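You operate a simulated robot arm through the tools that you are given. There is no shell and no other tool. Be economical: measure what you need, move in short steps, check, and stop when the job is done.

Carry out the task below with a simulated two-armed robot. There is one attempt and no reset: what you move stays moved.

JOB
Pick up the hand brush from the top of the tall mould with one hand, pass it to the other hand and put it on the top of the bar grid.

Only the result counts: the job must be done as asked and must still hold three seconds after the hand-in. Knocking over, shifting, dropping, spilling or breaking anything else fails it.

ROBOT AND FRAMES
Two 7-joint arms with two-finger grippers on one trunk, on a base that drives. Base frame: it is fixed to the floor where the robot stands at the start and does not move with it; the origin is under the middle of the robot, x ahead of it, y to its left, z up. Lengths are in mm, angles in degrees, forces in N, time in s.
The left shoulder is at the start at [60, 123, 945], the right one opposite. With the tool pointing down near the work surface each hand reaches from about 100 to 700 mm from the robot's upright axis, wherever it stands, measured 20 degrees to its own side. Places, roughly: top of the bar grid (30x24 cm) [-2200, -20, 820]. Payload 1.47 kg a hand.
Tool frame (each hand has its own): the origin (TCP) lies between the finger pads and is the grasp point; the fingertips stand 16 mm ahead of it; z points along the fingers, y is the line along which they close. Largest opening 87 mm; the body of the gripper starts 55 mm behind the TCP.
Orientation is that of the tool frame in the base frame, as a unit quaternion [x, y, z, w]. With the fingers straight down and closing along the base's y, the tool's x points along the base's -x, its y along +y and its z along -z.

CONTROLS
- The arms move only by the tool jog_arm. It takes "left_commands", "right_commands" or both (then of equal length, played together; a hand with none holds still); each is a list of rows, each an object (a shift or turn left out is 0, a gripper value left out holds the last) with "travel": the shift along the base's x, y, z in units of 500 mm (1.0 is 500 mm), a list of three; "dr": the turn, a rotation vector about the base's x, y, z in units of 90 degrees (1.0 is 90 degrees), a list of three; "jaw": the gripper command, from -1 (shut) to 1 (fully open), values between in proportion. In form: [{"travel": [x, y, z], "dr": [wx, wy, wz], "jaw": jaw}, ...]. A call has 1 to 8 rows; each row is the pose to reach, as a shift and turn from the pose commanded when the call began. A call with a number of a shift or a turn outside -1 to 1 is refused whole. Each row takes 0.2 s and may step no farther than 50 mm and 8.6 degrees from the row before; otherwise, or with a gripper value out of range, the whole call is refused. A pose out of reach is approached as far as the arm can. The call stops where the force on the tool passes 40 N (or 10 N more than at its start, if that is more) or the arm is blocked; 0.2 s more then pass. The fingers move at their own pace (about 153 mm/s each) and stop on an object; they squeeze with about 28 N. The grip force told is the motor's: it shows also when the fingers shut on nothing. Time passes only in rows, and 0.2 s behind the last, so rows that repeat a pose let the fingers close. It gives the time, the measured TCP pose, the force on the tool (base axes), the opening and the grip force at its end, in the units of the frame above (readings bear some noise), with the torque about the TCP (base axes, N m) and any sound that the robot's microphone picked up.
- Cameras (640 x 400 px; columns grow to the right, rows downward): "scene" is now at [108.9, -23.3, 1552.8]; the picture's right is [-0.16, -0.99, 0.00], its down [-0.25, 0.04, -0.97] and it looks along [0.96, -0.15, -0.25] (base axes); focal length 252 px, centre (320, 200). "left" rides on the left gripper at [73, -12, -90] in its tool frame; the picture's right is [0.16, 0.99, 0.00], its down [-0.72, 0.12, -0.68] and it looks along [-0.67, 0.11, 0.73] (tool axes); focal length 247 px, centre (320, 200). "right" rides on the right gripper at [73, 12, -90] in its tool frame; the picture's right is [-0.16, 0.99, 0.00], its down [-0.72, -0.12, -0.68] and it looks along [-0.67, -0.11, 0.73] (tool axes); focal length 247 px, centre (320, 200). There is no depth. A picture from a camera that has moved, and an enlarged one, comes with that camera's place and axes in the base frame and with its lens. The place of the scene camera against the robot may be out by one fixed shift of up to 12 mm in any direction.
- camera(camera): a new picture of that camera. The clock stands still meanwhile.
- slide_trunk(by): slides the trunk up (or, below 0, down) by that many mm; the arms and the scene camera ride with it, the base frame stays. It gives what a move gives, with no picture.
- steer(legs): drives the robot by 1 to 6 legs, each [ahead, left, turn to the left] in mm, mm and degrees, along the robot's own axes; the way and the turn of a leg run together, so that a leg with both is an arc; at most 1500 mm and 180 degrees a leg. The arms and the cameras ride along, it lands a little off, and it stops where it bumps. It gives what a move gives.
- head_to(pan, tilt): turns the head with the scene camera to pan (to the left, within 120 degrees either way) and tilt (down, from -29 to 69), counted from straight ahead of the robot. It gives what a move gives.
- enlarge(camera, box): a new picture of the part [left, top, right, bottom] of that camera's present view, enlarged. The clock stands still meanwhile.
- finish_job(): hands the job in; it is judged then, once.

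Work in short steps. Places have to be worked out from the pictures, the camera data and where the tool is seen: move nearer, look again, correct. Check each grasp and each placing, and mend what went wrong. You have 120 turns and 88 pictures in all, those below and enlarged ones among them. Open the grippers and draw the arms clear of the work before you hand the job in, unless the task says otherwise; then end with one line.

The tools are called after "Request:" as name(argument=value, ...) on one line, values as JSON. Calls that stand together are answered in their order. jog_arm: Moves the arms, as the interface text tells. Its arguments: {"type":"object","properties":{"left_commands":{"type":"array","items":{"type":"object","properties":{"travel":{"type":"array","items":{"type":"number"}},"dr":{"type":"array","items":{"type":"number"}},"jaw":{"type":"number"}}}},"right_commands":{"type":"array","items":{"type":"object","properties":{"travel":{"type":"array","items":{"type":"number"}},"dr":{"type":"array","items":{"type":"number"}},"jaw":{"type":"number"}}}}},"required":[]} The other tools are called the same way: slide_trunk (by) slides the trunk up or down; steer (legs) drives the base; head_to (pan, tilt) turns the head that bears the scene camera; camera (camera) takes a picture; enlarge (camera, box) takes an enlarged picture of a part of a camera's view; finish_job () hands the job in.

At the start:

```text
t: 0.0
left_tcp_pos: [438.5, 153.8, 1414.4]
left_tool_rot: [0.0, 1.0, 0.001, 0.001]
left_contact_force: [0.0, -0.7, 0.3]
left_ft_torque: [0.01, -0.01, 0.02]
left_grip_width: 87.2
left_finger_force: 0.0
right_tcp_pos: [399.5, -237.9, 1417.6]
right_tool_rot: [-0.001, 1.0, 0.0, -0.001]
right_contact_force: [0.3, -0.2, -0.3]
right_ft_torque: [0.01, 0.01, -0.03]
right_grip_width: 87.0
right_finger_force: 0.0
trunk travel left (down, up): [-100.0, 130.0]
robot x, y, heading: [-1.2, 1.0, 0.0]
head pan, tilt: [-9.1, 14.6]
```

scene: 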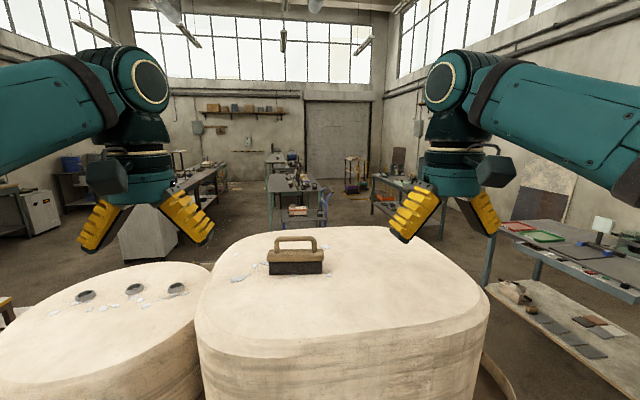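
right: 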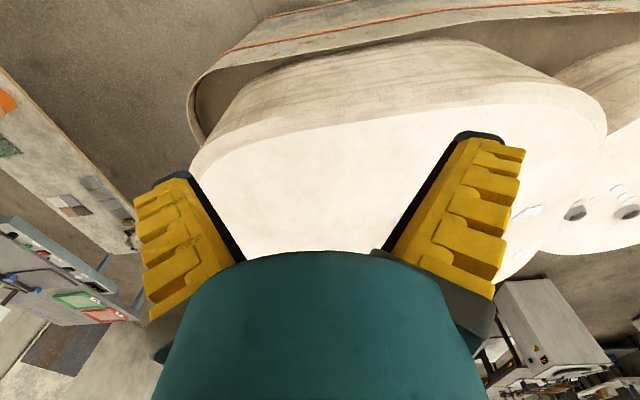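
left: 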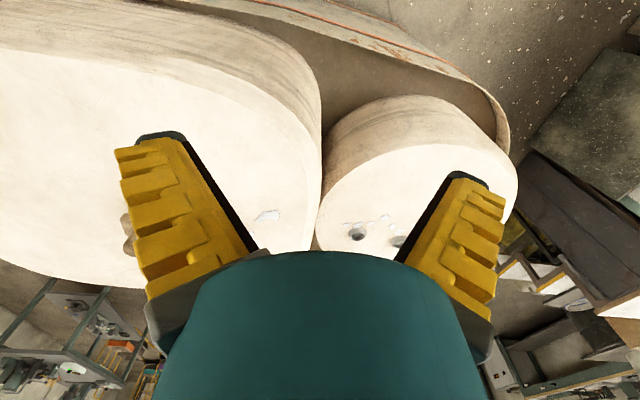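

The brush sits on the tall mould at roughly x 650, y -50. I'll enlarge both views to measure it.

Request:
enlarge(camera="scene", box=[220, 200, 380, 300])

Request:
jog_arm(right_commands=[{"travel": [0, 0.08, 0.0]}, {"travel": [-0.05, 0.16, 0.0]}, {"travel": [-0.1, 0.24, 0]}, {"travel": [-0.1, 0.3, 0]}])

Request:
camera(camera="right")

```text
4.00 times, centred on (300, 250) of scene
camera zoom: at [108.9, -23.3, 1552.8], right [-0.16, -0.99, 0.0], down [-0.25, 0.04, -0.97], along [0.96, -0.15, -0.25], focal length 1006 px, centre (400, 0)
```

zoom: 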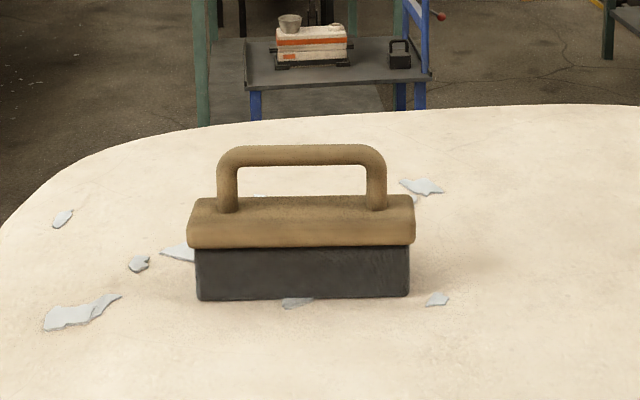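

```text
t: 1.0
left_tcp_pos: [440.0, 153.5, 1412.9]
left_tool_rot: [0.0, 1.0, 0.0, 0.0]
left_contact_force: [0.5, -0.4, 0.2]
left_ft_torque: [0.0, -0.02, 0.01]
left_grip_width: 86.9
left_finger_force: 0.2
right_tcp_pos: [348.5, -85.4, 1417.7]
right_tool_rot: [0.001, 1.0, 0.0, -0.001]
right_contact_force: [0.1, -0.8, 0.7]
right_ft_torque: [-0.01, 0.03, -0.01]
right_grip_width: 87.0
right_finger_force: 0.0
trunk travel left (down, up): [-100.0, 130.0]
robot x, y, heading: [-3.8, 1.7, -0.1]
head pan, tilt: [-9.1, 14.6]
```

```text
83 pictures are left
camera right: at [277.2, -74.0, 1508.8], right [0.16, 0.99, 0.0], down [0.72, -0.12, 0.68], along [0.67, -0.11, -0.73], focal length 247 px, centre (320, 200)
```

right: 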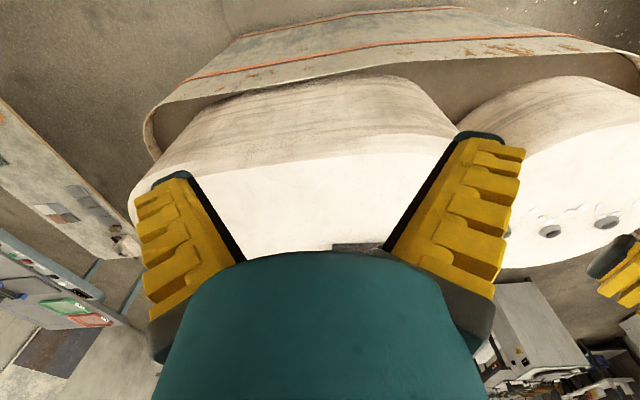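

The brush is about 130 mm long, its handle bar runs roughly along y (about 7° off), and it stands about 95 mm tall. I plan to pick it up by the handle with the right hand from above, with the jaws closing across the bar. I'll raise the trunk and start turning the right hand.

Request:
slide_trunk(by=125)

Request:
jog_arm(right_commands=[{"dr": [0, 0, 0.09]}, {"dr": [0, 0, 0.18]}, {"dr": [0, 0, 0.27]}, {"dr": [0, 0, 0.36]}, {"dr": [0, 0, 0.45]}, {"dr": [0, 0, 0.54]}, {"dr": [0, 0, 0.63]}, {"dr": [0, 0, 0.72]}], left_commands=[{"travel": [-0.03, 0.05, 0]}, {"travel": [-0.06, 0.1, 0]}, {"travel": [-0.1, 0.15, 0]}, {"travel": [-0.15, 0.2, 0]}, {"travel": [-0.2, 0.25, 0]}, {"travel": [-0.2, 0.3, 0]}, {"travel": [-0.2, 0.3, 0]}, {"travel": [-0.2, 0.3, 0]}])

Request:
jog_arm(right_commands=[{"travel": [0.08, 0.03, 0], "dr": [0, 0, 0.09]}, {"travel": [0.16, 0.06, 0], "dr": [0, 0, 0.18]}, {"travel": [0.25, 0.06, 0], "dr": [0, 0, 0.2]}])

Request:
camera(camera="right")

Request:
camera(camera="scene")

```text
t: 2.5
left_tcp_pos: [438.9, 153.0, 1539.3]
left_tool_rot: [0.0, 1.0, 0.0, 0.0]
left_contact_force: [-0.5, 0.7, 0.6]
left_ft_torque: [-0.01, -0.01, 0.01]
left_grip_width: 87.1
left_finger_force: 0.0
right_tcp_pos: [350.9, -86.4, 1543.3]
right_tool_rot: [0.0, 1.0, 0.001, 0.0]
right_contact_force: [-0.1, -0.1, -0.1]
right_ft_torque: [0.03, 0.02, -0.03]
right_grip_width: 87.0
right_finger_force: 0.1
trunk travel left (down, up): [-225.0, 5.0]
robot x, y, heading: [-2.7, -0.7, 0.4]
head pan, tilt: [-9.1, 14.6]
```

```text
t: 4.3
left_tcp_pos: [337.5, 303.9, 1538.8]
left_tool_rot: [0.0, 1.0, -0.001, -0.001]
left_contact_force: [0.8, -0.8, 0.1]
left_ft_torque: [-0.02, 0.0, 0.0]
left_grip_width: 87.2
left_finger_force: 0.1
right_tcp_pos: [349.1, -85.2, 1542.5]
right_tool_rot: [-0.537, 0.843, 0.001, 0.0]
right_contact_force: [0.0, 0.3, -1.3]
right_ft_torque: [0.01, -0.04, -0.02]
right_grip_width: 87.2
right_finger_force: 0.1
trunk travel left (down, up): [-225.0, 5.0]
robot x, y, heading: [0.5, -3.0, 0.0]
head pan, tilt: [-9.1, 14.6]
```

```text
t: 5.1
left_tcp_pos: [338.0, 307.0, 1538.9]
left_tool_rot: [-0.001, 1.0, -0.001, 0.0]
left_contact_force: [-0.7, 1.3, -0.9]
left_ft_torque: [-0.08, -0.04, -0.03]
left_grip_width: 87.0
left_finger_force: 0.0
right_tcp_pos: [474.1, -50.1, 1543.7]
right_tool_rot: [-0.664, 0.747, -0.002, 0.0]
right_contact_force: [0.1, 0.4, -0.6]
right_ft_torque: [-0.01, 0.02, 0.01]
right_grip_width: 87.0
right_finger_force: 0.0
trunk travel left (down, up): [-225.0, 5.0]
robot x, y, heading: [-2.5, 1.2, 0.4]
head pan, tilt: [-9.1, 14.6]
```

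```text
82 pictures are left
camera right: at [454.3, -121.9, 1635.3], right [-0.96, 0.27, 0.0], down [0.2, 0.71, 0.68], along [0.19, 0.65, -0.73], focal length 247 px, centre (320, 200)
```

right: 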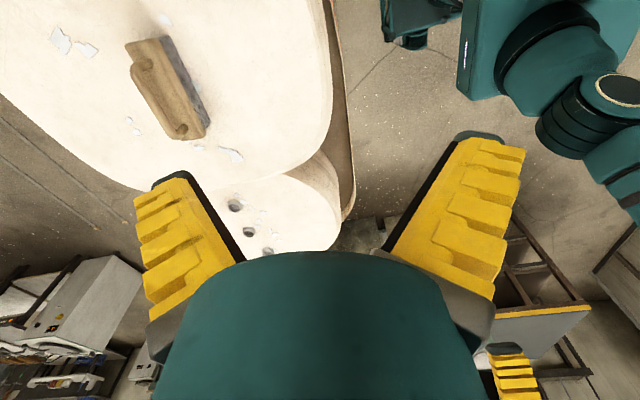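

```text
81 pictures are left
camera scene: at [108.9, -18.5, 1677.8], right [-0.16, -0.99, 0.0], down [-0.25, 0.04, -0.97], along [0.96, -0.15, -0.25], focal length 252 px, centre (320, 200)
```

scene: 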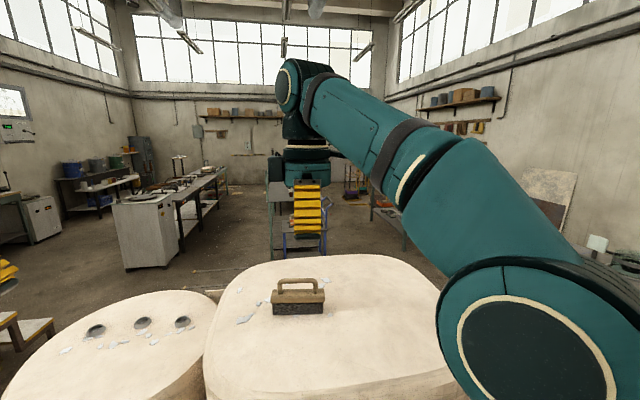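

Now the right wrist camera sees the whole brush. I'll zoom in there to work out its position.

Request:
enlarge(camera="right", box=[90, 20, 250, 160])

Request:
enlarge(camera="scene", box=[220, 250, 380, 350])

```text
2.86 times, centred on (170, 90) of right
camera zoom: at [454.3, -121.9, 1635.3], right [-0.96, 0.27, 0.0], down [0.2, 0.71, 0.68], along [0.19, 0.65, -0.73], focal length 706 px, centre (749, 514)
```

zoom: 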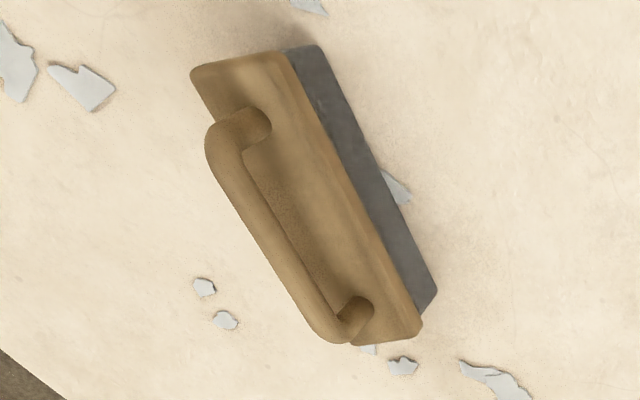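

```text
4.00 times, centred on (300, 300) of scene
camera zoom: at [108.9, -18.5, 1677.8], right [-0.16, -0.99, 0.0], down [-0.25, 0.04, -0.97], along [0.96, -0.15, -0.25], focal length 1006 px, centre (400, -200)
```

zoom: 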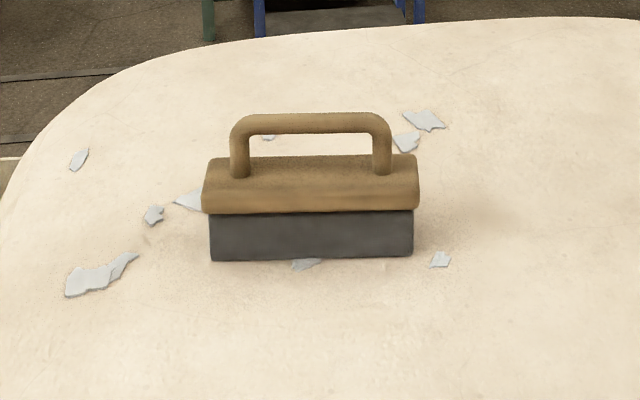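

Triangulating gives the handle bar at about [711, -58, 1299], with a yaw of about 10°. I'll move the right hand to about 90 mm above it.

Request:
jog_arm(right_commands=[{"travel": [0.08, 0, 0], "dr": [0, 0, -0.01]}, {"travel": [0.16, 0, -0.04], "dr": [0, 0, -0.02]}, {"travel": [0.24, -0.01, -0.09], "dr": [0, 0, -0.035]}, {"travel": [0.32, -0.01, -0.14], "dr": [0, 0, -0.035]}, {"travel": [0.4, -0.016, -0.19], "dr": [0, 0, -0.035]}, {"travel": [0.474, -0.016, -0.24], "dr": [0, 0, -0.035]}, {"travel": [0.474, -0.016, -0.3], "dr": [0, 0, -0.035]}])

Request:
camera(camera="right")

Request:
camera(camera="scene")

```text
t: 6.7
left_tcp_pos: [336.4, 304.8, 1539.8]
left_tool_rot: [0.0, 1.0, 0.0, 0.001]
left_contact_force: [-0.5, 0.4, 0.4]
left_ft_torque: [0.0, -0.01, 0.0]
left_grip_width: 86.9
left_finger_force: 0.1
right_tcp_pos: [658.7, -64.3, 1380.2]
right_tool_rot: [-0.64, 0.768, 0.0, 0.0]
right_contact_force: [0.1, 0.7, -0.2]
right_ft_torque: [0.0, -0.05, 0.02]
right_grip_width: 87.2
right_finger_force: 0.1
right hand out of reach, approached as far as the arm can: row 1, 2, 3, 4, 5, 6, 7
trunk travel left (down, up): [-225.0, 5.0]
robot x, y, heading: [-0.2, -1.6, 0.1]
head pan, tilt: [-9.1, 14.6]
```

```text
78 pictures are left
camera right: at [634.2, -135.0, 1470.7], right [-0.94, 0.33, 0.0], down [0.24, 0.69, 0.68], along [0.23, 0.64, -0.73], focal length 247 px, centre (320, 200)
```

right: 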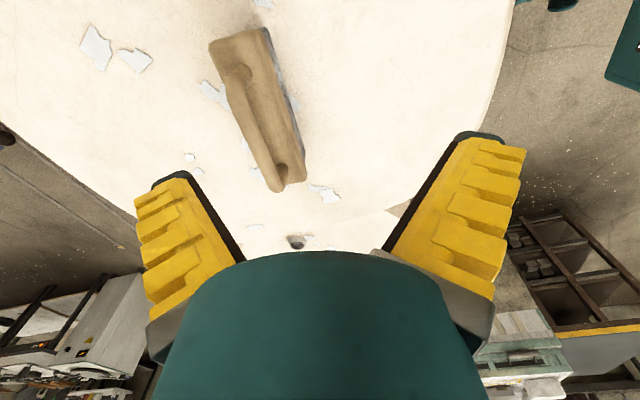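

```text
77 pictures are left
camera scene: at [107.3, -22.7, 1678.0], right [-0.16, -0.99, 0.0], down [-0.25, 0.04, -0.97], along [0.96, -0.15, -0.25], focal length 252 px, centre (320, 200)
```

scene: 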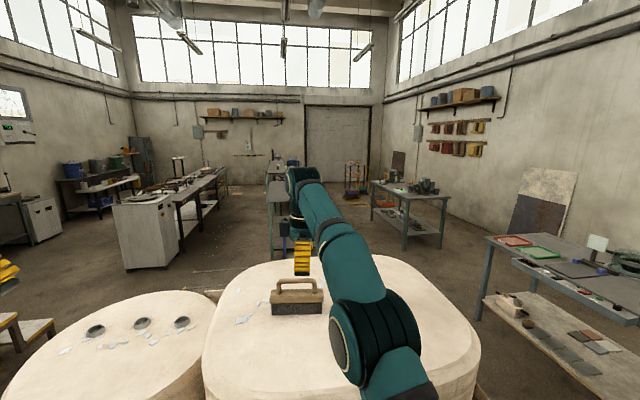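

x = 711 is just out of reach at this height, so I need to drive ahead a bit. I'll check the floor clearance first.

Request:
head_to(pan=0, tilt=65)

Request:
camera(camera="scene")

```text
t: 7.9
left_tcp_pos: [338.1, 303.4, 1538.8]
left_tool_rot: [0.0, 1.0, 0.0, 0.0]
left_contact_force: [-0.3, -0.4, 0.5]
left_ft_torque: [-0.01, 0.04, 0.01]
left_grip_width: 86.9
left_finger_force: 0.0
right_tcp_pos: [660.0, -65.7, 1377.7]
right_tool_rot: [-0.641, 0.768, 0.0, 0.0]
right_contact_force: [-0.9, 0.7, 0.8]
right_ft_torque: [0.03, 0.04, 0.01]
right_grip_width: 87.2
right_finger_force: 0.1
trunk travel left (down, up): [-225.0, 5.0]
robot x, y, heading: [0.5, 0.1, 0.0]
head pan, tilt: [0.0, 65.0]
```

```text
76 pictures are left
camera scene: at [77.5, -8.7, 1605.4], right [0.0, -1.0, 0.0], down [-0.91, 0.0, -0.42], along [0.42, 0.0, -0.91], focal length 252 px, centre (320, 200)
```

scene: 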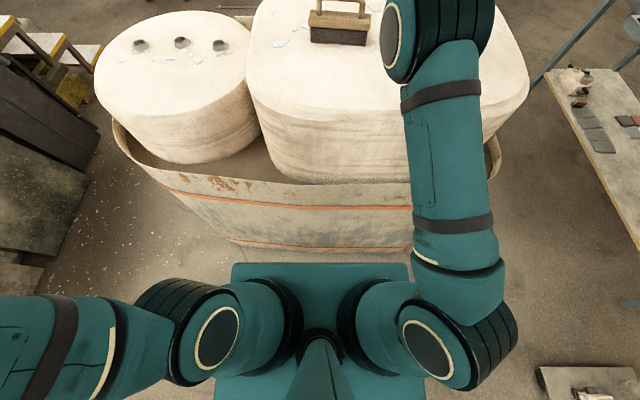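

There's about 140 mm between the robot base and the tub. Driving 60 mm ahead is safe.

Request:
steer(legs=[[60, 0, 0]])

Request:
head_to(pan=-5, tilt=35)

Request:
camera(camera="right")

Request:
camera(camera="scene")

```text
t: 8.9
left_tcp_pos: [399.8, 303.8, 1538.7]
left_tool_rot: [0.001, 1.0, 0.0, -0.001]
left_contact_force: [0.6, -1.0, -0.2]
left_ft_torque: [-0.01, 0.02, 0.02]
left_grip_width: 87.0
left_finger_force: 0.0
right_tcp_pos: [719.1, -65.6, 1377.9]
right_tool_rot: [-0.641, 0.767, 0.001, -0.001]
right_contact_force: [0.0, 0.2, -0.6]
right_ft_torque: [0.0, 0.05, 0.01]
right_grip_width: 86.9
right_finger_force: 0.1
trunk travel left (down, up): [-225.0, 5.0]
robot x, y, heading: [60.6, 1.6, -0.0]
head pan, tilt: [0.0, 65.0]
```

```text
t: 9.8
left_tcp_pos: [397.5, 303.2, 1539.5]
left_tool_rot: [0.0, 1.0, 0.0, -0.001]
left_contact_force: [0.1, 0.3, 0.5]
left_ft_torque: [-0.02, 0.01, 0.03]
left_grip_width: 86.7
left_finger_force: 0.1
right_tcp_pos: [718.2, -63.6, 1379.1]
right_tool_rot: [-0.641, 0.768, 0.0, 0.0]
right_contact_force: [-0.1, -0.8, 0.0]
right_ft_torque: [0.0, 0.01, -0.06]
right_grip_width: 87.1
right_finger_force: 0.0
trunk travel left (down, up): [-225.0, 5.0]
robot x, y, heading: [55.6, -0.6, 0.2]
head pan, tilt: [-5.0, 35.0]
```

```text
75 pictures are left
camera right: at [694.3, -135.4, 1469.9], right [-0.94, 0.33, 0.0], down [0.24, 0.69, 0.68], along [0.23, 0.64, -0.73], focal length 247 px, centre (320, 200)
```

right: 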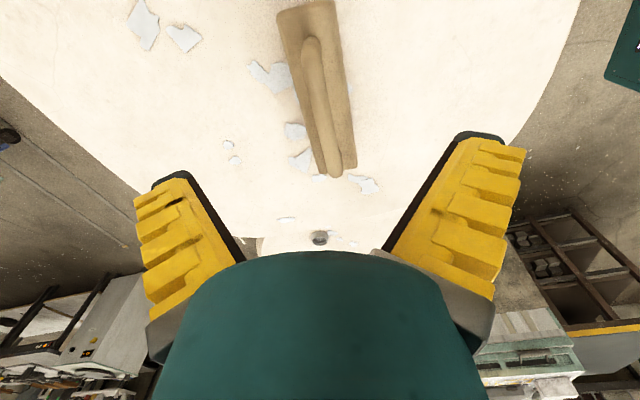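

```text
74 pictures are left
camera scene: at [163.2, -16.2, 1645.1], right [-0.09, -1.0, 0.0], down [-0.57, 0.05, -0.82], along [0.82, -0.07, -0.57], focal length 252 px, centre (320, 200)
```

scene: 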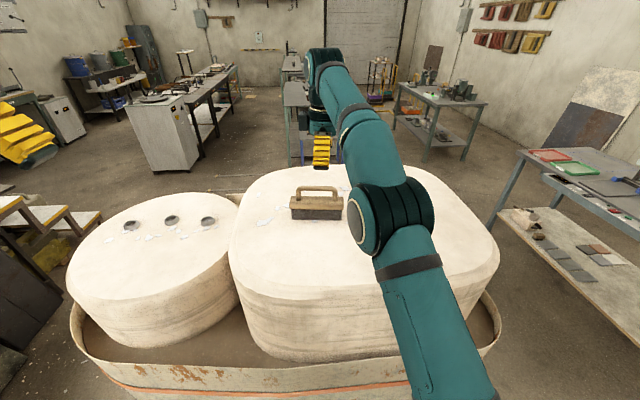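

The bar now lies directly under the right TCP, centred at about [717, -62]. The last command was out of reach, so I'll use a null row to see what pose is actually commanded.

Request:
jog_arm(right_commands=[{"travel": [0, 0, -0.02], "dr": [0, 0, 0.03]}])

```text
t: 10.2
left_tcp_pos: [395.7, 304.5, 1540.1]
left_tool_rot: [-0.001, 1.0, 0.0, 0.0]
left_contact_force: [0.5, 0.6, 0.4]
left_ft_torque: [-0.04, -0.01, 0.03]
left_grip_width: 86.8
left_finger_force: 0.1
right_tcp_pos: [717.7, -66.5, 1368.2]
right_tool_rot: [-0.658, 0.753, 0.0, -0.001]
right_contact_force: [-0.6, -0.6, 1.3]
right_ft_torque: [0.01, 0.0, -0.03]
right_grip_width: 86.7
right_finger_force: 0.1
trunk travel left (down, up): [-225.0, 5.0]
robot x, y, heading: [55.7, -2.2, -0.1]
head pan, tilt: [-5.0, 35.0]
```

The commanded pose follows the measured one. I'll descend to bar height and watch the force.

Request:
jog_arm(right_commands=[{"travel": [0, 0.006, -0.04]}, {"travel": [0, 0.01, -0.08]}, {"travel": [0, 0.01, -0.11]}, {"travel": [0, 0.01, -0.136]}])

Request:
enlarge(camera="scene", box=[270, 120, 390, 240])

Request:
camera(camera="right")

```text
t: 11.2
left_tcp_pos: [396.6, 304.0, 1539.9]
left_tool_rot: [-0.001, 1.0, 0.0, 0.0]
left_contact_force: [-0.3, -0.4, 0.7]
left_ft_torque: [0.01, 0.03, 0.03]
left_grip_width: 86.8
left_finger_force: 0.0
right_tcp_pos: [718.2, -60.5, 1300.7]
right_tool_rot: [-0.658, 0.753, 0.0, 0.0]
right_contact_force: [0.2, -0.2, 0.3]
right_ft_torque: [0.0, 0.04, -0.01]
right_grip_width: 86.9
right_finger_force: 0.0
trunk travel left (down, up): [-225.0, 5.0]
robot x, y, heading: [55.7, -3.3, -0.1]
head pan, tilt: [-5.0, 35.0]
```

```text
3.33 times, centred on (330, 180) of scene
camera zoom: at [163.3, -16.4, 1645.2], right [-0.09, -1.0, 0.0], down [-0.57, 0.05, -0.82], along [0.82, -0.07, -0.57], focal length 838 px, centre (287, 267)
```

zoom: 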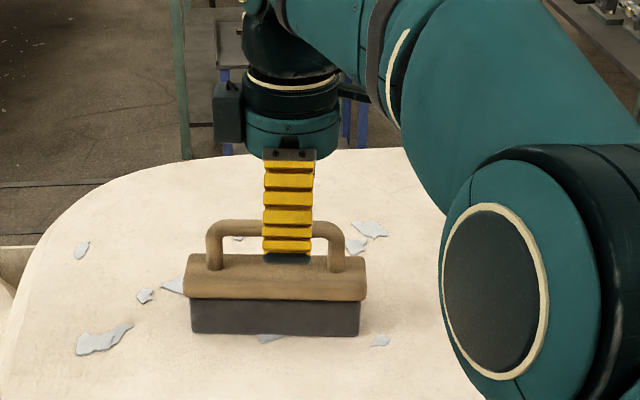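

```text
72 pictures are left
camera right: at [697.5, -131.3, 1391.7], right [-0.96, 0.29, 0.0], down [0.21, 0.7, 0.68], along [0.2, 0.65, -0.73], focal length 247 px, centre (320, 200)
```

right: 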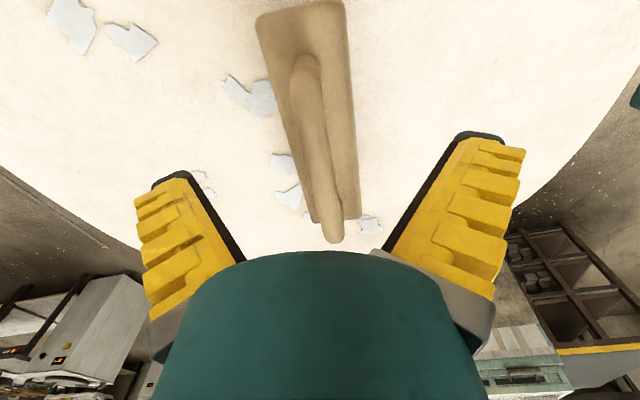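

The fingers straddle the bar without touching it. I'll close the right gripper.

Request:
jog_arm(right_commands=[{"jaw": -1}, {"jaw": -1}, {"jaw": -1}, {"jaw": -1}])

Request:
jog_arm(right_commands=[{"travel": [0, 0, 0.02]}, {"travel": [0, 0, 0.06]}, {"travel": [0, 0, 0.12]}, {"travel": [0, 0, 0.2]}])

Request:
camera(camera="scene")

```text
t: 12.2
left_tcp_pos: [396.3, 303.9, 1539.6]
left_tool_rot: [0.001, 1.0, 0.0, 0.001]
left_contact_force: [-1.2, 0.3, -0.7]
left_ft_torque: [-0.01, 0.01, 0.01]
left_grip_width: 86.9
left_finger_force: 0.1
right_tcp_pos: [717.4, -60.2, 1303.7]
right_tool_rot: [-0.659, 0.752, -0.002, 0.002]
right_contact_force: [5.4, -0.1, 25.9]
right_ft_torque: [0.04, -0.06, 0.0]
right_grip_width: 5.9
right_finger_force: 27.8
trunk travel left (down, up): [-225.0, 5.0]
robot x, y, heading: [56.7, 2.4, -0.2]
head pan, tilt: [-5.0, 35.0]
```

```text
t: 13.2
left_tcp_pos: [397.9, 304.6, 1539.8]
left_tool_rot: [0.0, 1.0, 0.0, 0.0]
left_contact_force: [-0.8, -0.2, -0.8]
left_ft_torque: [0.02, -0.02, 0.0]
left_grip_width: 87.0
left_finger_force: 0.1
right_tcp_pos: [713.5, -60.5, 1387.7]
right_tool_rot: [-0.659, 0.752, 0.0, -0.001]
right_contact_force: [-0.6, 0.0, 0.7]
right_ft_torque: [0.05, 0.0, -0.02]
right_grip_width: 0.0
right_finger_force: 27.6
right hand out of reach, approached as far as the arm can: row 4
trunk travel left (down, up): [-225.0, 5.0]
robot x, y, heading: [59.8, 1.2, 0.2]
head pan, tilt: [-5.0, 35.0]
```

```text
71 pictures are left
camera scene: at [162.7, -16.2, 1645.2], right [-0.09, -1.0, 0.0], down [-0.57, 0.05, -0.82], along [0.82, -0.07, -0.57], focal length 252 px, centre (320, 200)
```

scene: 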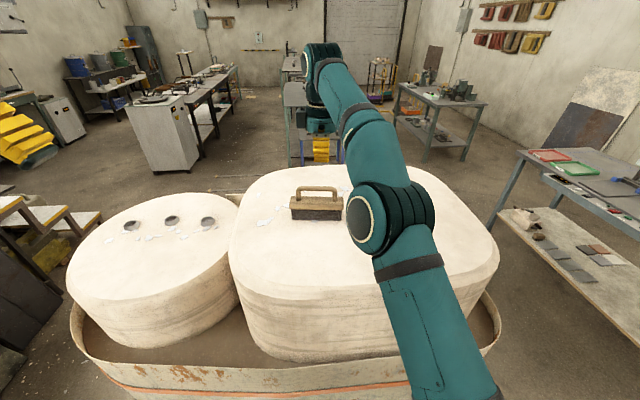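

The bar sits lower than I judged: the jaws pinched only its top edge and slipped off. The brush still stands upright. I'll reopen and look again.

Request:
jog_arm(right_commands=[{"jaw": 1}, {"jaw": 1}, {"travel": [0, 0, -0.04], "jaw": 1}])

Request:
camera(camera="right")

```text
t: 14.1
left_tcp_pos: [396.9, 302.9, 1538.7]
left_tool_rot: [0.0, 1.0, 0.0, 0.0]
left_contact_force: [-0.9, -0.7, -0.1]
left_ft_torque: [0.02, 0.0, -0.04]
left_grip_width: 87.1
left_finger_force: 0.0
right_tcp_pos: [714.2, -62.5, 1367.9]
right_tool_rot: [-0.659, 0.752, -0.001, 0.001]
right_contact_force: [-0.4, -1.1, -0.1]
right_ft_torque: [-0.03, -0.01, 0.03]
right_grip_width: 86.9
right_finger_force: 0.1
trunk travel left (down, up): [-225.0, 5.0]
robot x, y, heading: [56.0, -3.3, -0.0]
head pan, tilt: [-5.0, 35.0]
```

```text
70 pictures are left
camera right: at [692.4, -132.4, 1459.2], right [-0.96, 0.29, 0.0], down [0.21, 0.7, 0.68], along [0.2, 0.65, -0.73], focal length 247 px, centre (320, 200)
```

right: 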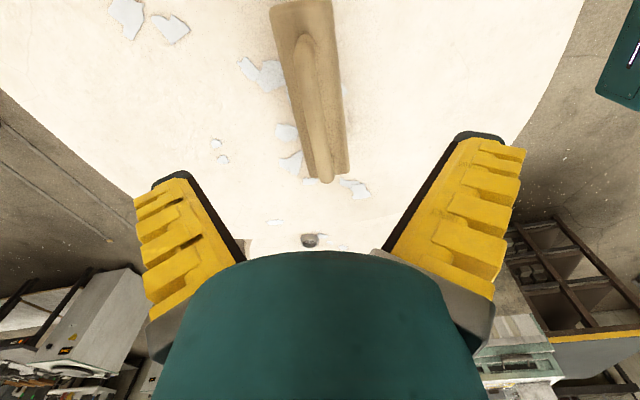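

The bar's midpoint is about [719, -56] and I now take its height as about 1283. I'll descend lower and close.

Request:
jog_arm(right_commands=[{"travel": [0.01, 0.012, -0.06]}, {"travel": [0.01, 0.012, -0.12]}, {"travel": [0.01, 0.012, -0.15]}, {"travel": [0.01, 0.012, -0.172]}])

Request:
enlarge(camera="scene", box=[270, 140, 370, 240])

```text
t: 15.1
left_tcp_pos: [397.9, 303.6, 1538.3]
left_tool_rot: [0.0, 1.0, 0.0, 0.001]
left_contact_force: [-0.1, 0.6, -0.6]
left_ft_torque: [-0.01, -0.03, 0.04]
left_grip_width: 86.9
left_finger_force: 0.1
right_tcp_pos: [718.9, -55.1, 1281.1]
right_tool_rot: [-0.659, 0.752, 0.0, 0.0]
right_contact_force: [0.3, 0.7, 0.1]
right_ft_torque: [0.02, 0.03, 0.01]
right_grip_width: 86.9
right_finger_force: 0.1
trunk travel left (down, up): [-225.0, 5.0]
robot x, y, heading: [58.0, -1.1, -0.0]
head pan, tilt: [-5.0, 35.0]
```

```text
4.00 times, centred on (320, 190) of scene
camera zoom: at [163.2, -16.4, 1645.2], right [-0.09, -1.0, 0.0], down [-0.57, 0.05, -0.82], along [0.82, -0.07, -0.57], focal length 1006 px, centre (320, 240)
```

zoom: 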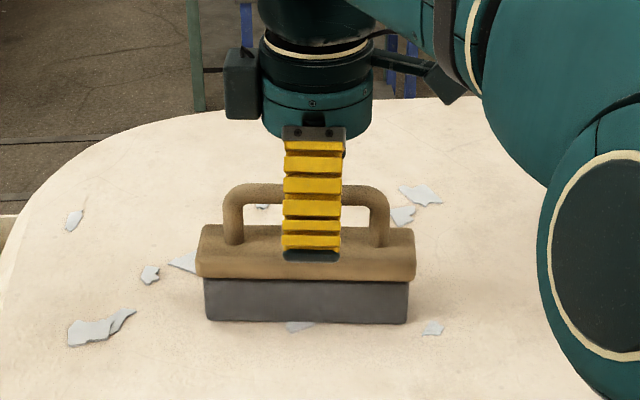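

No contact yet and the fingers are well down around the bar. I'll close.

Request:
jog_arm(right_commands=[{"jaw": -1}, {"jaw": -1}, {"jaw": -1}, {"jaw": -1}])

```text
t: 16.1
left_tcp_pos: [398.1, 303.7, 1539.3]
left_tool_rot: [-0.001, 1.0, 0.0, 0.0]
left_contact_force: [-0.7, 0.3, -1.2]
left_ft_torque: [0.0, 0.01, 0.02]
left_grip_width: 87.0
left_finger_force: 0.0
right_tcp_pos: [718.9, -55.6, 1281.2]
right_tool_rot: [-0.659, 0.752, 0.0, 0.0]
right_contact_force: [1.3, 0.2, -1.2]
right_ft_torque: [0.0, 0.03, 0.0]
right_grip_width: 6.1
right_finger_force: 28.3
trunk travel left (down, up): [-225.0, 5.0]
robot x, y, heading: [60.3, -0.1, -0.1]
head pan, tilt: [-5.0, 35.0]
```

The jaws stopped at 6 mm with no vertical push this time. I'll lift gently.

Request:
jog_arm(right_commands=[{"travel": [0, 0, 0.01]}, {"travel": [0, 0, 0.03]}, {"travel": [0, 0, 0.06]}, {"travel": [0, 0, 0.06]}])

Request:
enlarge(camera="scene", box=[270, 140, 370, 240])

```text
t: 17.1
left_tcp_pos: [397.7, 303.7, 1538.5]
left_tool_rot: [0.0, 1.0, 0.0, -0.001]
left_contact_force: [-0.6, 0.6, -0.1]
left_ft_torque: [-0.03, 0.0, -0.01]
left_grip_width: 86.9
left_finger_force: 0.2
right_tcp_pos: [719.8, -54.5, 1311.5]
right_tool_rot: [-0.659, 0.753, 0.0, 0.001]
right_contact_force: [0.2, -0.1, -1.4]
right_ft_torque: [-0.01, 0.01, 0.0]
right_grip_width: 6.1
right_finger_force: 28.6
trunk travel left (down, up): [-225.0, 5.0]
robot x, y, heading: [60.8, 2.5, 0.2]
head pan, tilt: [-5.0, 35.0]
```

```text
4.00 times, centred on (320, 190) of scene
camera zoom: at [163.5, -16.3, 1645.2], right [-0.09, -1.0, 0.0], down [-0.57, 0.05, -0.82], along [0.82, -0.07, -0.57], focal length 1006 px, centre (320, 240)
```

zoom: 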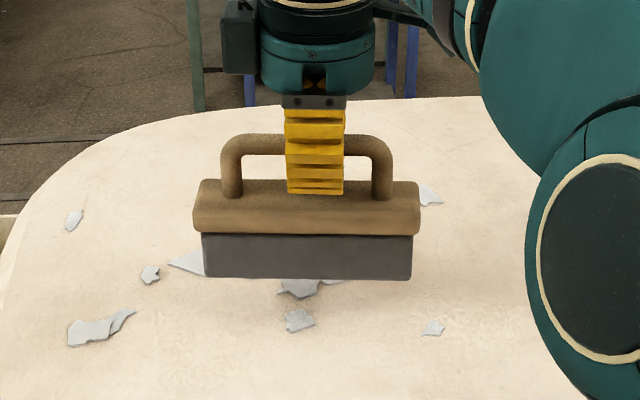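

The brush is lifted and held. I'll raise it further and pull the hand back toward the robot, clear of the mould.

Request:
jog_arm(right_commands=[{"travel": [0, 0, 0.06]}, {"travel": [-0.03, 0, 0.12]}, {"travel": [-0.1, 0, 0.16]}, {"travel": [-0.19, 0, 0.16]}, {"travel": [-0.28, 0, 0.16]}, {"travel": [-0.37, 0, 0.16]}, {"travel": [-0.44, 0, 0.16]}])

Request:
head_to(pan=115, tilt=25)

Request:
camera(camera="scene")

Request:
head_to(pan=-115, tilt=25)

Request:
camera(camera="scene")

```text
t: 18.6
left_tcp_pos: [397.4, 303.3, 1539.5]
left_tool_rot: [0.0, 1.0, 0.0, 0.0]
left_contact_force: [-0.2, -0.2, 0.1]
left_ft_torque: [-0.01, -0.04, -0.02]
left_grip_width: 87.0
left_finger_force: 0.0
right_tcp_pos: [499.0, -55.1, 1391.3]
right_tool_rot: [-0.659, 0.752, -0.001, 0.001]
right_contact_force: [0.9, -0.6, -1.2]
right_ft_torque: [-0.03, -0.04, 0.02]
right_grip_width: 5.9
right_finger_force: 28.0
trunk travel left (down, up): [-225.0, 5.0]
robot x, y, heading: [57.3, -3.9, 0.1]
head pan, tilt: [-5.0, 35.0]
```

```text
t: 20.6
left_tcp_pos: [396.9, 303.7, 1539.4]
left_tool_rot: [0.0, 1.0, 0.001, 0.0]
left_contact_force: [-0.3, 0.0, -1.0]
left_ft_torque: [-0.02, 0.01, -0.02]
left_grip_width: 87.0
left_finger_force: 0.1
right_tcp_pos: [500.6, -55.0, 1391.4]
right_tool_rot: [-0.659, 0.752, -0.001, -0.001]
right_contact_force: [-0.4, -0.5, -1.5]
right_ft_torque: [0.0, -0.02, 0.02]
right_grip_width: 5.9
right_finger_force: 28.3
trunk travel left (down, up): [-225.0, 5.0]
robot x, y, heading: [59.1, 2.6, -0.1]
head pan, tilt: [115.0, 25.0]
```

```text
67 pictures are left
camera scene: at [36.7, 74.9, 1660.9], right [0.91, 0.42, 0.0], down [0.18, -0.38, -0.91], along [-0.38, 0.82, -0.42], focal length 252 px, centre (320, 200)
```

scene: 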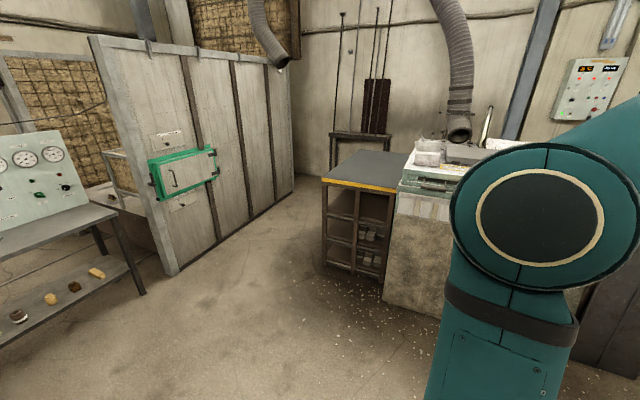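

```text
t: 23.9
left_tcp_pos: [397.7, 303.5, 1539.4]
left_tool_rot: [0.0, 1.0, 0.0, 0.0]
left_contact_force: [-0.4, -0.6, 0.2]
left_ft_torque: [0.01, 0.0, -0.05]
left_grip_width: 86.7
left_finger_force: 0.1
right_tcp_pos: [500.5, -54.6, 1390.2]
right_tool_rot: [-0.659, 0.752, 0.0, 0.0]
right_contact_force: [0.9, -0.3, -1.5]
right_ft_torque: [-0.04, 0.01, 0.0]
right_grip_width: 5.8
right_finger_force: 27.5
trunk travel left (down, up): [-225.0, 5.0]
robot x, y, heading: [60.5, -1.0, 0.0]
head pan, tilt: [-115.0, 25.0]
```

```text
66 pictures are left
camera scene: at [36.7, -92.1, 1661.0], right [-0.91, 0.42, 0.0], down [0.18, 0.38, -0.91], along [-0.38, -0.82, -0.42], focal length 252 px, centre (320, 200)
```

scene: 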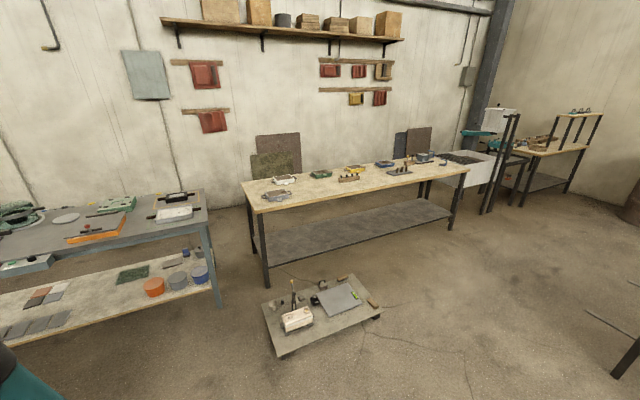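

Behind the robot is clear as far as the grid stand. I'll back off 500 mm for room to hand over.

Request:
steer(legs=[[-500, 0, 0]])

Request:
head_to(pan=0, tilt=30)

Request:
slide_trunk(by=-100)

Request:
camera(camera="scene")

```text
t: 26.9
left_tcp_pos: [-103.2, 303.2, 1539.8]
left_tool_rot: [0.002, 1.0, 0.0, -0.001]
left_contact_force: [0.9, -0.4, -0.3]
left_ft_torque: [0.01, -0.03, 0.0]
left_grip_width: 87.1
left_finger_force: 0.1
right_tcp_pos: [-0.2, -56.3, 1391.6]
right_tool_rot: [-0.657, 0.754, 0.0, 0.0]
right_contact_force: [0.8, -0.2, -1.0]
right_ft_torque: [0.0, 0.0, 0.01]
right_grip_width: 5.9
right_finger_force: 27.6
trunk travel left (down, up): [-225.0, 5.0]
robot x, y, heading: [-438.5, 3.3, -0.2]
head pan, tilt: [-115.0, 25.0]
```

```text
t: 28.8
left_tcp_pos: [-100.7, 302.6, 1539.9]
left_tool_rot: [0.002, 1.0, 0.0, 0.0]
left_contact_force: [-0.8, -1.3, 0.2]
left_ft_torque: [-0.01, 0.01, 0.0]
left_grip_width: 87.1
left_finger_force: 0.0
right_tcp_pos: [-0.2, -56.9, 1392.4]
right_tool_rot: [-0.657, 0.754, 0.0, -0.001]
right_contact_force: [-0.1, -0.6, -1.3]
right_ft_torque: [-0.04, 0.03, -0.01]
right_grip_width: 6.0
right_finger_force: 27.5
trunk travel left (down, up): [-225.0, 5.0]
robot x, y, heading: [-443.5, 2.1, -0.0]
head pan, tilt: [0.0, 30.0]
```

```text
t: 30.1
left_tcp_pos: [-100.4, 303.4, 1438.9]
left_tool_rot: [0.003, 1.0, 0.0, 0.0]
left_contact_force: [0.0, 1.0, 0.3]
left_ft_torque: [0.0, -0.04, -0.06]
left_grip_width: 87.2
left_finger_force: 0.0
right_tcp_pos: [0.4, -57.3, 1291.8]
right_tool_rot: [-0.657, 0.754, 0.001, 0.001]
right_contact_force: [0.1, -0.8, -2.0]
right_ft_torque: [0.03, -0.01, 0.01]
right_grip_width: 6.0
right_finger_force: 27.6
trunk travel left (down, up): [-125.0, 105.0]
robot x, y, heading: [-443.1, 0.3, -0.1]
head pan, tilt: [0.0, 30.0]
```

```text
65 pictures are left
camera scene: at [-334.1, -8.2, 1553.1], right [0.0, -1.0, 0.0], down [-0.5, 0.0, -0.87], along [0.87, 0.0, -0.5], focal length 252 px, centre (320, 200)
```

scene: 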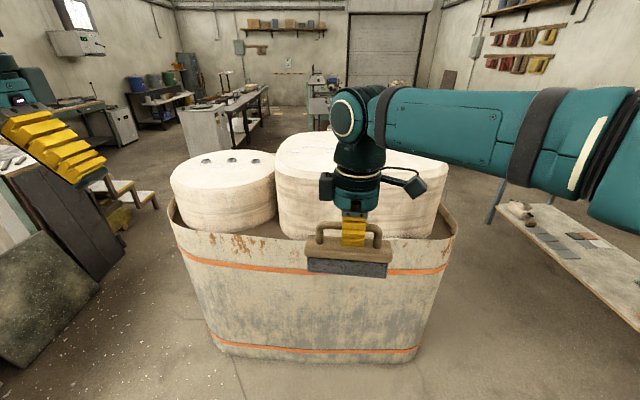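

The brush hangs level in the right hand. I'll zoom in to measure its block relative to the TCP.

Request:
enlarge(camera="scene", box=[290, 190, 410, 290])

Request:
enlarge(camera="right", box=[180, 0, 460, 260])

```text
4.00 times, centred on (350, 240) of scene
camera zoom: at [-334.1, -8.2, 1553.1], right [0.0, -1.0, 0.0], down [-0.5, 0.0, -0.87], along [0.87, 0.0, -0.5], focal length 1006 px, centre (200, 40)
```

zoom: 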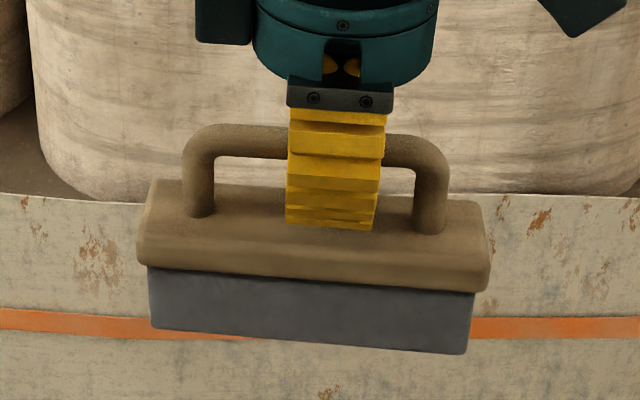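

```text
1.54 times, centred on (320, 130) of right
camera zoom: at [-21.4, -126.9, 1382.8], right [-0.96, 0.29, 0.0], down [0.21, 0.7, 0.68], along [0.2, 0.65, -0.73], focal length 380 px, centre (320, 308)
```

zoom: 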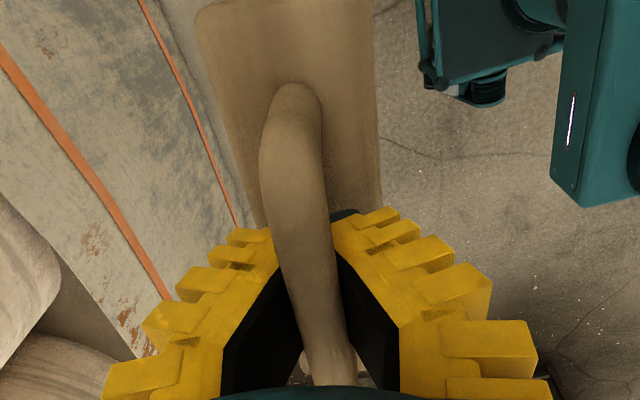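

Bar, block and bristles are clear in this view. The left hand will take the block's left (+y) end, tilted 45° and coming from the upper left, with its jaws closing across the block. I'll turn the left hand in stages.

Request:
jog_arm(left_commands=[{"dr": [0, 0, -0.09]}, {"dr": [0, 0, -0.18]}, {"dr": [0, 0, -0.27]}, {"dr": [0, 0, -0.36]}, {"dr": [0, 0, -0.45]}, {"dr": [0, 0, -0.54]}, {"dr": [0, 0, -0.63]}, {"dr": [0, 0, -0.72]}])

Request:
jog_arm(left_commands=[{"dr": [0, 0, -0.09]}, {"dr": [0, 0, -0.18]}, {"dr": [0, 0, -0.27]}, {"dr": [0, 0, -0.36]}])

Request:
jog_arm(left_commands=[{"dr": [-0.09, 0.012, 0]}, {"dr": [-0.178, 0.024, 0]}, {"dr": [-0.266, 0.035, 0]}, {"dr": [-0.354, 0.046, 0]}, {"dr": [-0.44, 0.058, 0]}, {"dr": [-0.496, 0.065, 0]}, {"travel": [0.08, 0, 0], "dr": [-0.496, 0.065, 0]}, {"travel": [0.16, 0, 0], "dr": [-0.496, 0.065, 0]}])

Request:
camera(camera="scene")

Request:
camera(camera="left")

```text
t: 31.9
left_tcp_pos: [-101.3, 303.8, 1440.0]
left_tool_rot: [0.538, 0.843, 0.001, 0.0]
left_contact_force: [0.1, -0.6, -0.8]
left_ft_torque: [-0.04, 0.02, 0.0]
left_grip_width: 86.9
left_finger_force: 0.1
right_tcp_pos: [0.3, -56.2, 1290.1]
right_tool_rot: [-0.657, 0.754, 0.0, 0.0]
right_contact_force: [0.4, -0.1, -1.9]
right_ft_torque: [0.03, 0.01, 0.0]
right_grip_width: 6.1
right_finger_force: 27.9
trunk travel left (down, up): [-125.0, 105.0]
robot x, y, heading: [-441.2, -0.2, -0.2]
head pan, tilt: [0.0, 30.0]
```

```text
t: 33.0
left_tcp_pos: [-100.6, 304.9, 1439.3]
left_tool_rot: [0.752, 0.659, 0.0, 0.0]
left_contact_force: [0.8, -0.7, 0.3]
left_ft_torque: [-0.01, 0.03, -0.01]
left_grip_width: 86.8
left_finger_force: 0.0
right_tcp_pos: [0.2, -55.2, 1291.5]
right_tool_rot: [-0.658, 0.753, 0.0, 0.001]
right_contact_force: [-0.5, 0.1, -2.2]
right_ft_torque: [-0.01, -0.01, -0.02]
right_grip_width: 6.1
right_finger_force: 27.8
trunk travel left (down, up): [-125.0, 105.0]
robot x, y, heading: [-440.1, 1.4, -0.3]
head pan, tilt: [0.0, 30.0]
```

```text
t: 35.0
left_tcp_pos: [-22.4, 320.9, 1431.0]
left_tool_rot: [0.669, 0.638, -0.286, 0.253]
left_contact_force: [0.4, -1.4, -0.4]
left_ft_torque: [0.09, -0.03, -0.02]
left_grip_width: 87.0
left_finger_force: 0.0
left hand out of reach, approached as far as the arm can: row 4
right_tcp_pos: [0.1, -61.0, 1290.7]
right_tool_rot: [-0.658, 0.753, 0.002, 0.0]
right_contact_force: [-0.7, -1.5, -1.0]
right_ft_torque: [0.08, 0.02, 0.01]
right_grip_width: 6.2
right_finger_force: 27.9
trunk travel left (down, up): [-125.0, 105.0]
robot x, y, heading: [-442.2, 0.5, -0.3]
head pan, tilt: [0.0, 30.0]
stopped in row 8 (left hand): the arm was blocked; the commanded pose is now the measured one
```

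```text
62 pictures are left
camera scene: at [-333.4, -14.8, 1552.9], right [0.0, -1.0, 0.0], down [-0.5, 0.01, -0.87], along [0.87, 0.0, -0.5], focal length 252 px, centre (320, 200)
```

scene: 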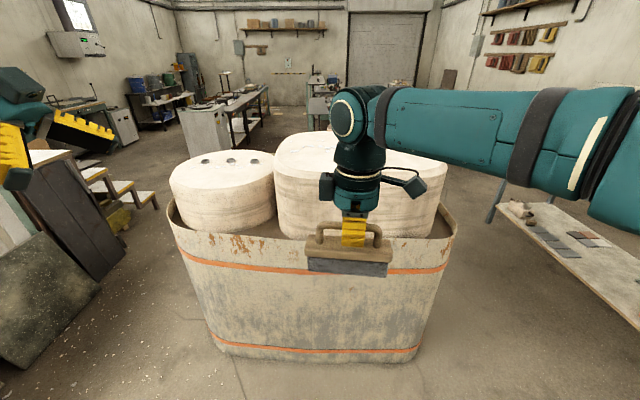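

```text
61 pictures are left
camera left: at [-28.4, 434.4, 1442.3], right [0.99, 0.05, -0.14], down [0.14, -0.04, 0.99], along [0.05, -1.0, -0.05], focal length 247 px, centre (320, 200)
```

left: 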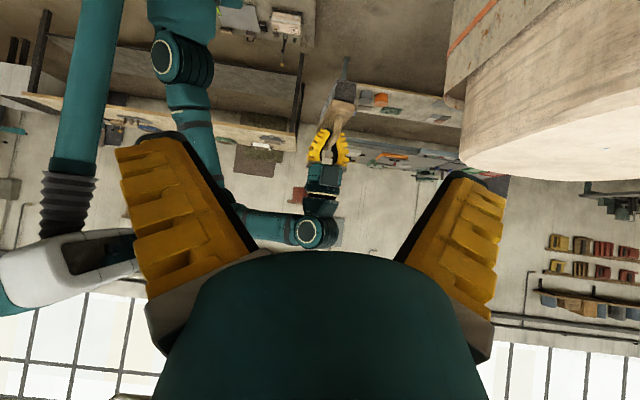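

The left hand has reached the right tilt but stopped, perhaps at an arm limit. From here I'll try moving inward and down toward a standoff point.

Request:
jog_arm(left_commands=[{"travel": [0.02, -0.06, -0.04]}, {"travel": [0.04, -0.12, -0.08]}, {"travel": [0.06, -0.18, -0.1]}, {"travel": [0.08, -0.24, -0.12]}, {"travel": [0.1, -0.3, -0.14]}])

Request:
camera(camera="scene")

Request:
camera(camera="left")

```text
t: 36.1
left_tcp_pos: [26.9, 176.9, 1358.8]
left_tool_rot: [0.668, 0.638, -0.287, 0.254]
left_contact_force: [-0.3, -0.2, 0.1]
left_ft_torque: [0.03, 0.01, -0.02]
left_grip_width: 86.8
left_finger_force: 0.0
right_tcp_pos: [0.5, -54.6, 1290.2]
right_tool_rot: [-0.658, 0.753, 0.001, -0.001]
right_contact_force: [0.4, 0.5, -1.2]
right_ft_torque: [0.02, 0.02, -0.01]
right_grip_width: 6.2
right_finger_force: 28.5
trunk travel left (down, up): [-125.0, 105.0]
robot x, y, heading: [-441.2, 1.4, -0.4]
head pan, tilt: [0.0, 30.0]
```

```text
60 pictures are left
camera scene: at [-333.4, -8.2, 1552.9], right [0.0, -1.0, 0.0], down [-0.5, 0.0, -0.87], along [0.87, 0.0, -0.5], focal length 252 px, centre (320, 200)
```

scene: 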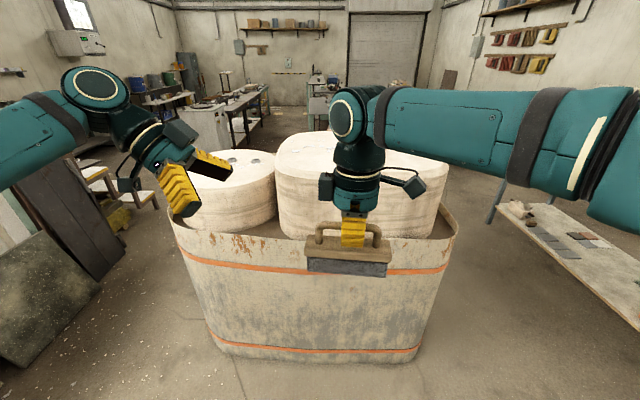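

```text
59 pictures are left
camera left: at [20.9, 290.0, 1370.2], right [0.99, 0.05, -0.14], down [0.14, -0.04, 0.99], along [0.05, -1.0, -0.04], focal length 247 px, centre (320, 200)
```

left: 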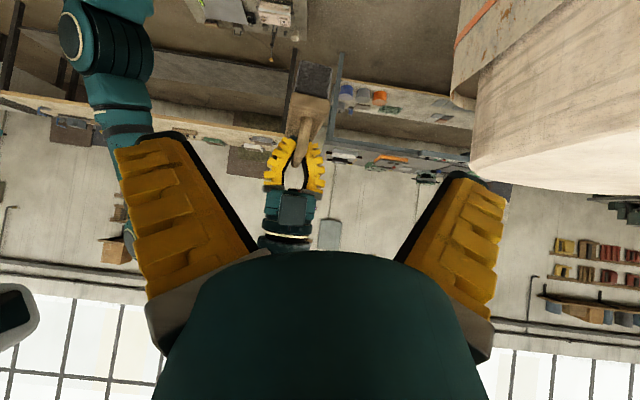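

The left hand is now well oriented and sees the brush end-on. I'll zoom in to measure.

Request:
enlarge(camera="left", box=[240, 40, 370, 260])

```text
1.82 times, centred on (305, 150) of left
camera zoom: at [20.9, 290.0, 1370.2], right [0.99, 0.05, -0.14], down [0.14, -0.04, 0.99], along [0.05, -1.0, -0.04], focal length 449 px, centre (347, 291)
```

zoom: 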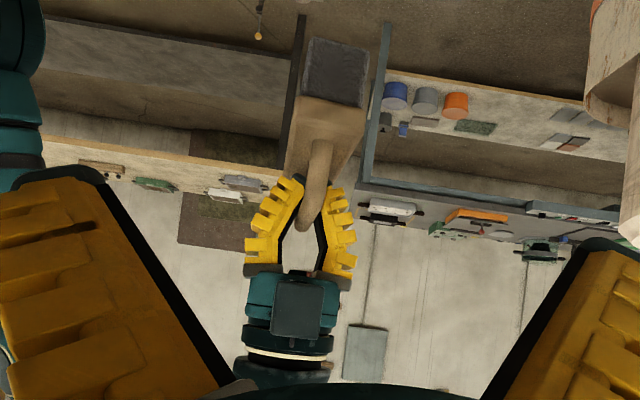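

From this view: block end at x≈12, block z 1247–1269, bristle bottom at about 1209. I'll move to a 110 mm standoff along the approach line and trim the yaw.

Request:
jog_arm(left_commands=[{"travel": [-0.01, -0.06, -0.015], "dr": [0, -0.008, -0.02]}, {"travel": [-0.02, -0.12, -0.03], "dr": [0, -0.017, -0.045]}, {"travel": [-0.034, -0.198, -0.048], "dr": [0, -0.017, -0.045]}])

Request:
camera(camera="left")

Request:
enlarge(camera="scene", box=[220, 100, 440, 300])

```text
t: 37.0
left_tcp_pos: [9.8, 77.8, 1336.2]
left_tool_rot: [0.694, 0.61, -0.287, 0.252]
left_contact_force: [0.2, 0.2, 0.4]
left_ft_torque: [0.01, 0.05, -0.03]
left_grip_width: 87.0
left_finger_force: 0.0
right_tcp_pos: [-1.2, -55.8, 1291.7]
right_tool_rot: [-0.658, 0.753, 0.001, 0.0]
right_contact_force: [-0.9, -0.5, -0.7]
right_ft_torque: [0.03, 0.02, -0.01]
right_grip_width: 5.8
right_finger_force: 28.5
trunk travel left (down, up): [-125.0, 105.0]
robot x, y, heading: [-439.8, 2.2, -0.3]
head pan, tilt: [0.0, 30.0]
```

```text
57 pictures are left
camera left: at [11.1, 191.0, 1347.0], right [0.99, -0.02, -0.11], down [0.11, -0.05, 0.99], along [-0.02, -1.0, -0.04], focal length 247 px, centre (320, 200)
```

left: 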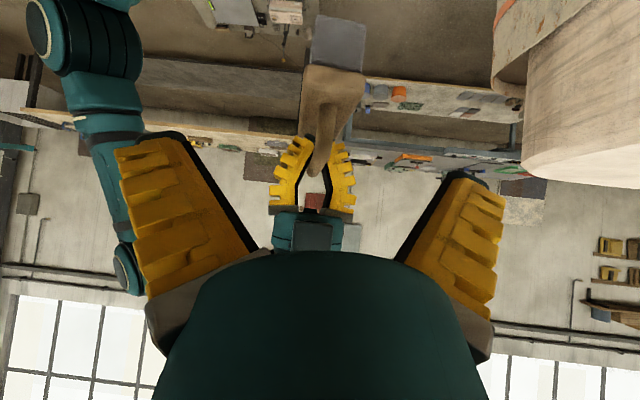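

```text
2.00 times, centred on (330, 200) of scene
camera zoom: at [-334.0, -8.6, 1553.0], right [0.0, -1.0, 0.0], down [-0.5, 0.0, -0.87], along [0.87, 0.0, -0.5], focal length 503 px, centre (300, 200)
```

zoom: 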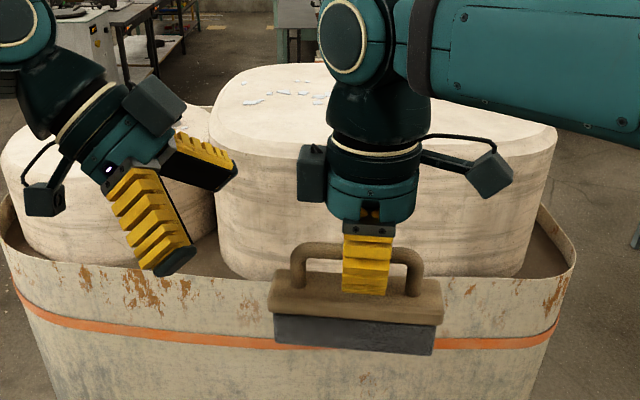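

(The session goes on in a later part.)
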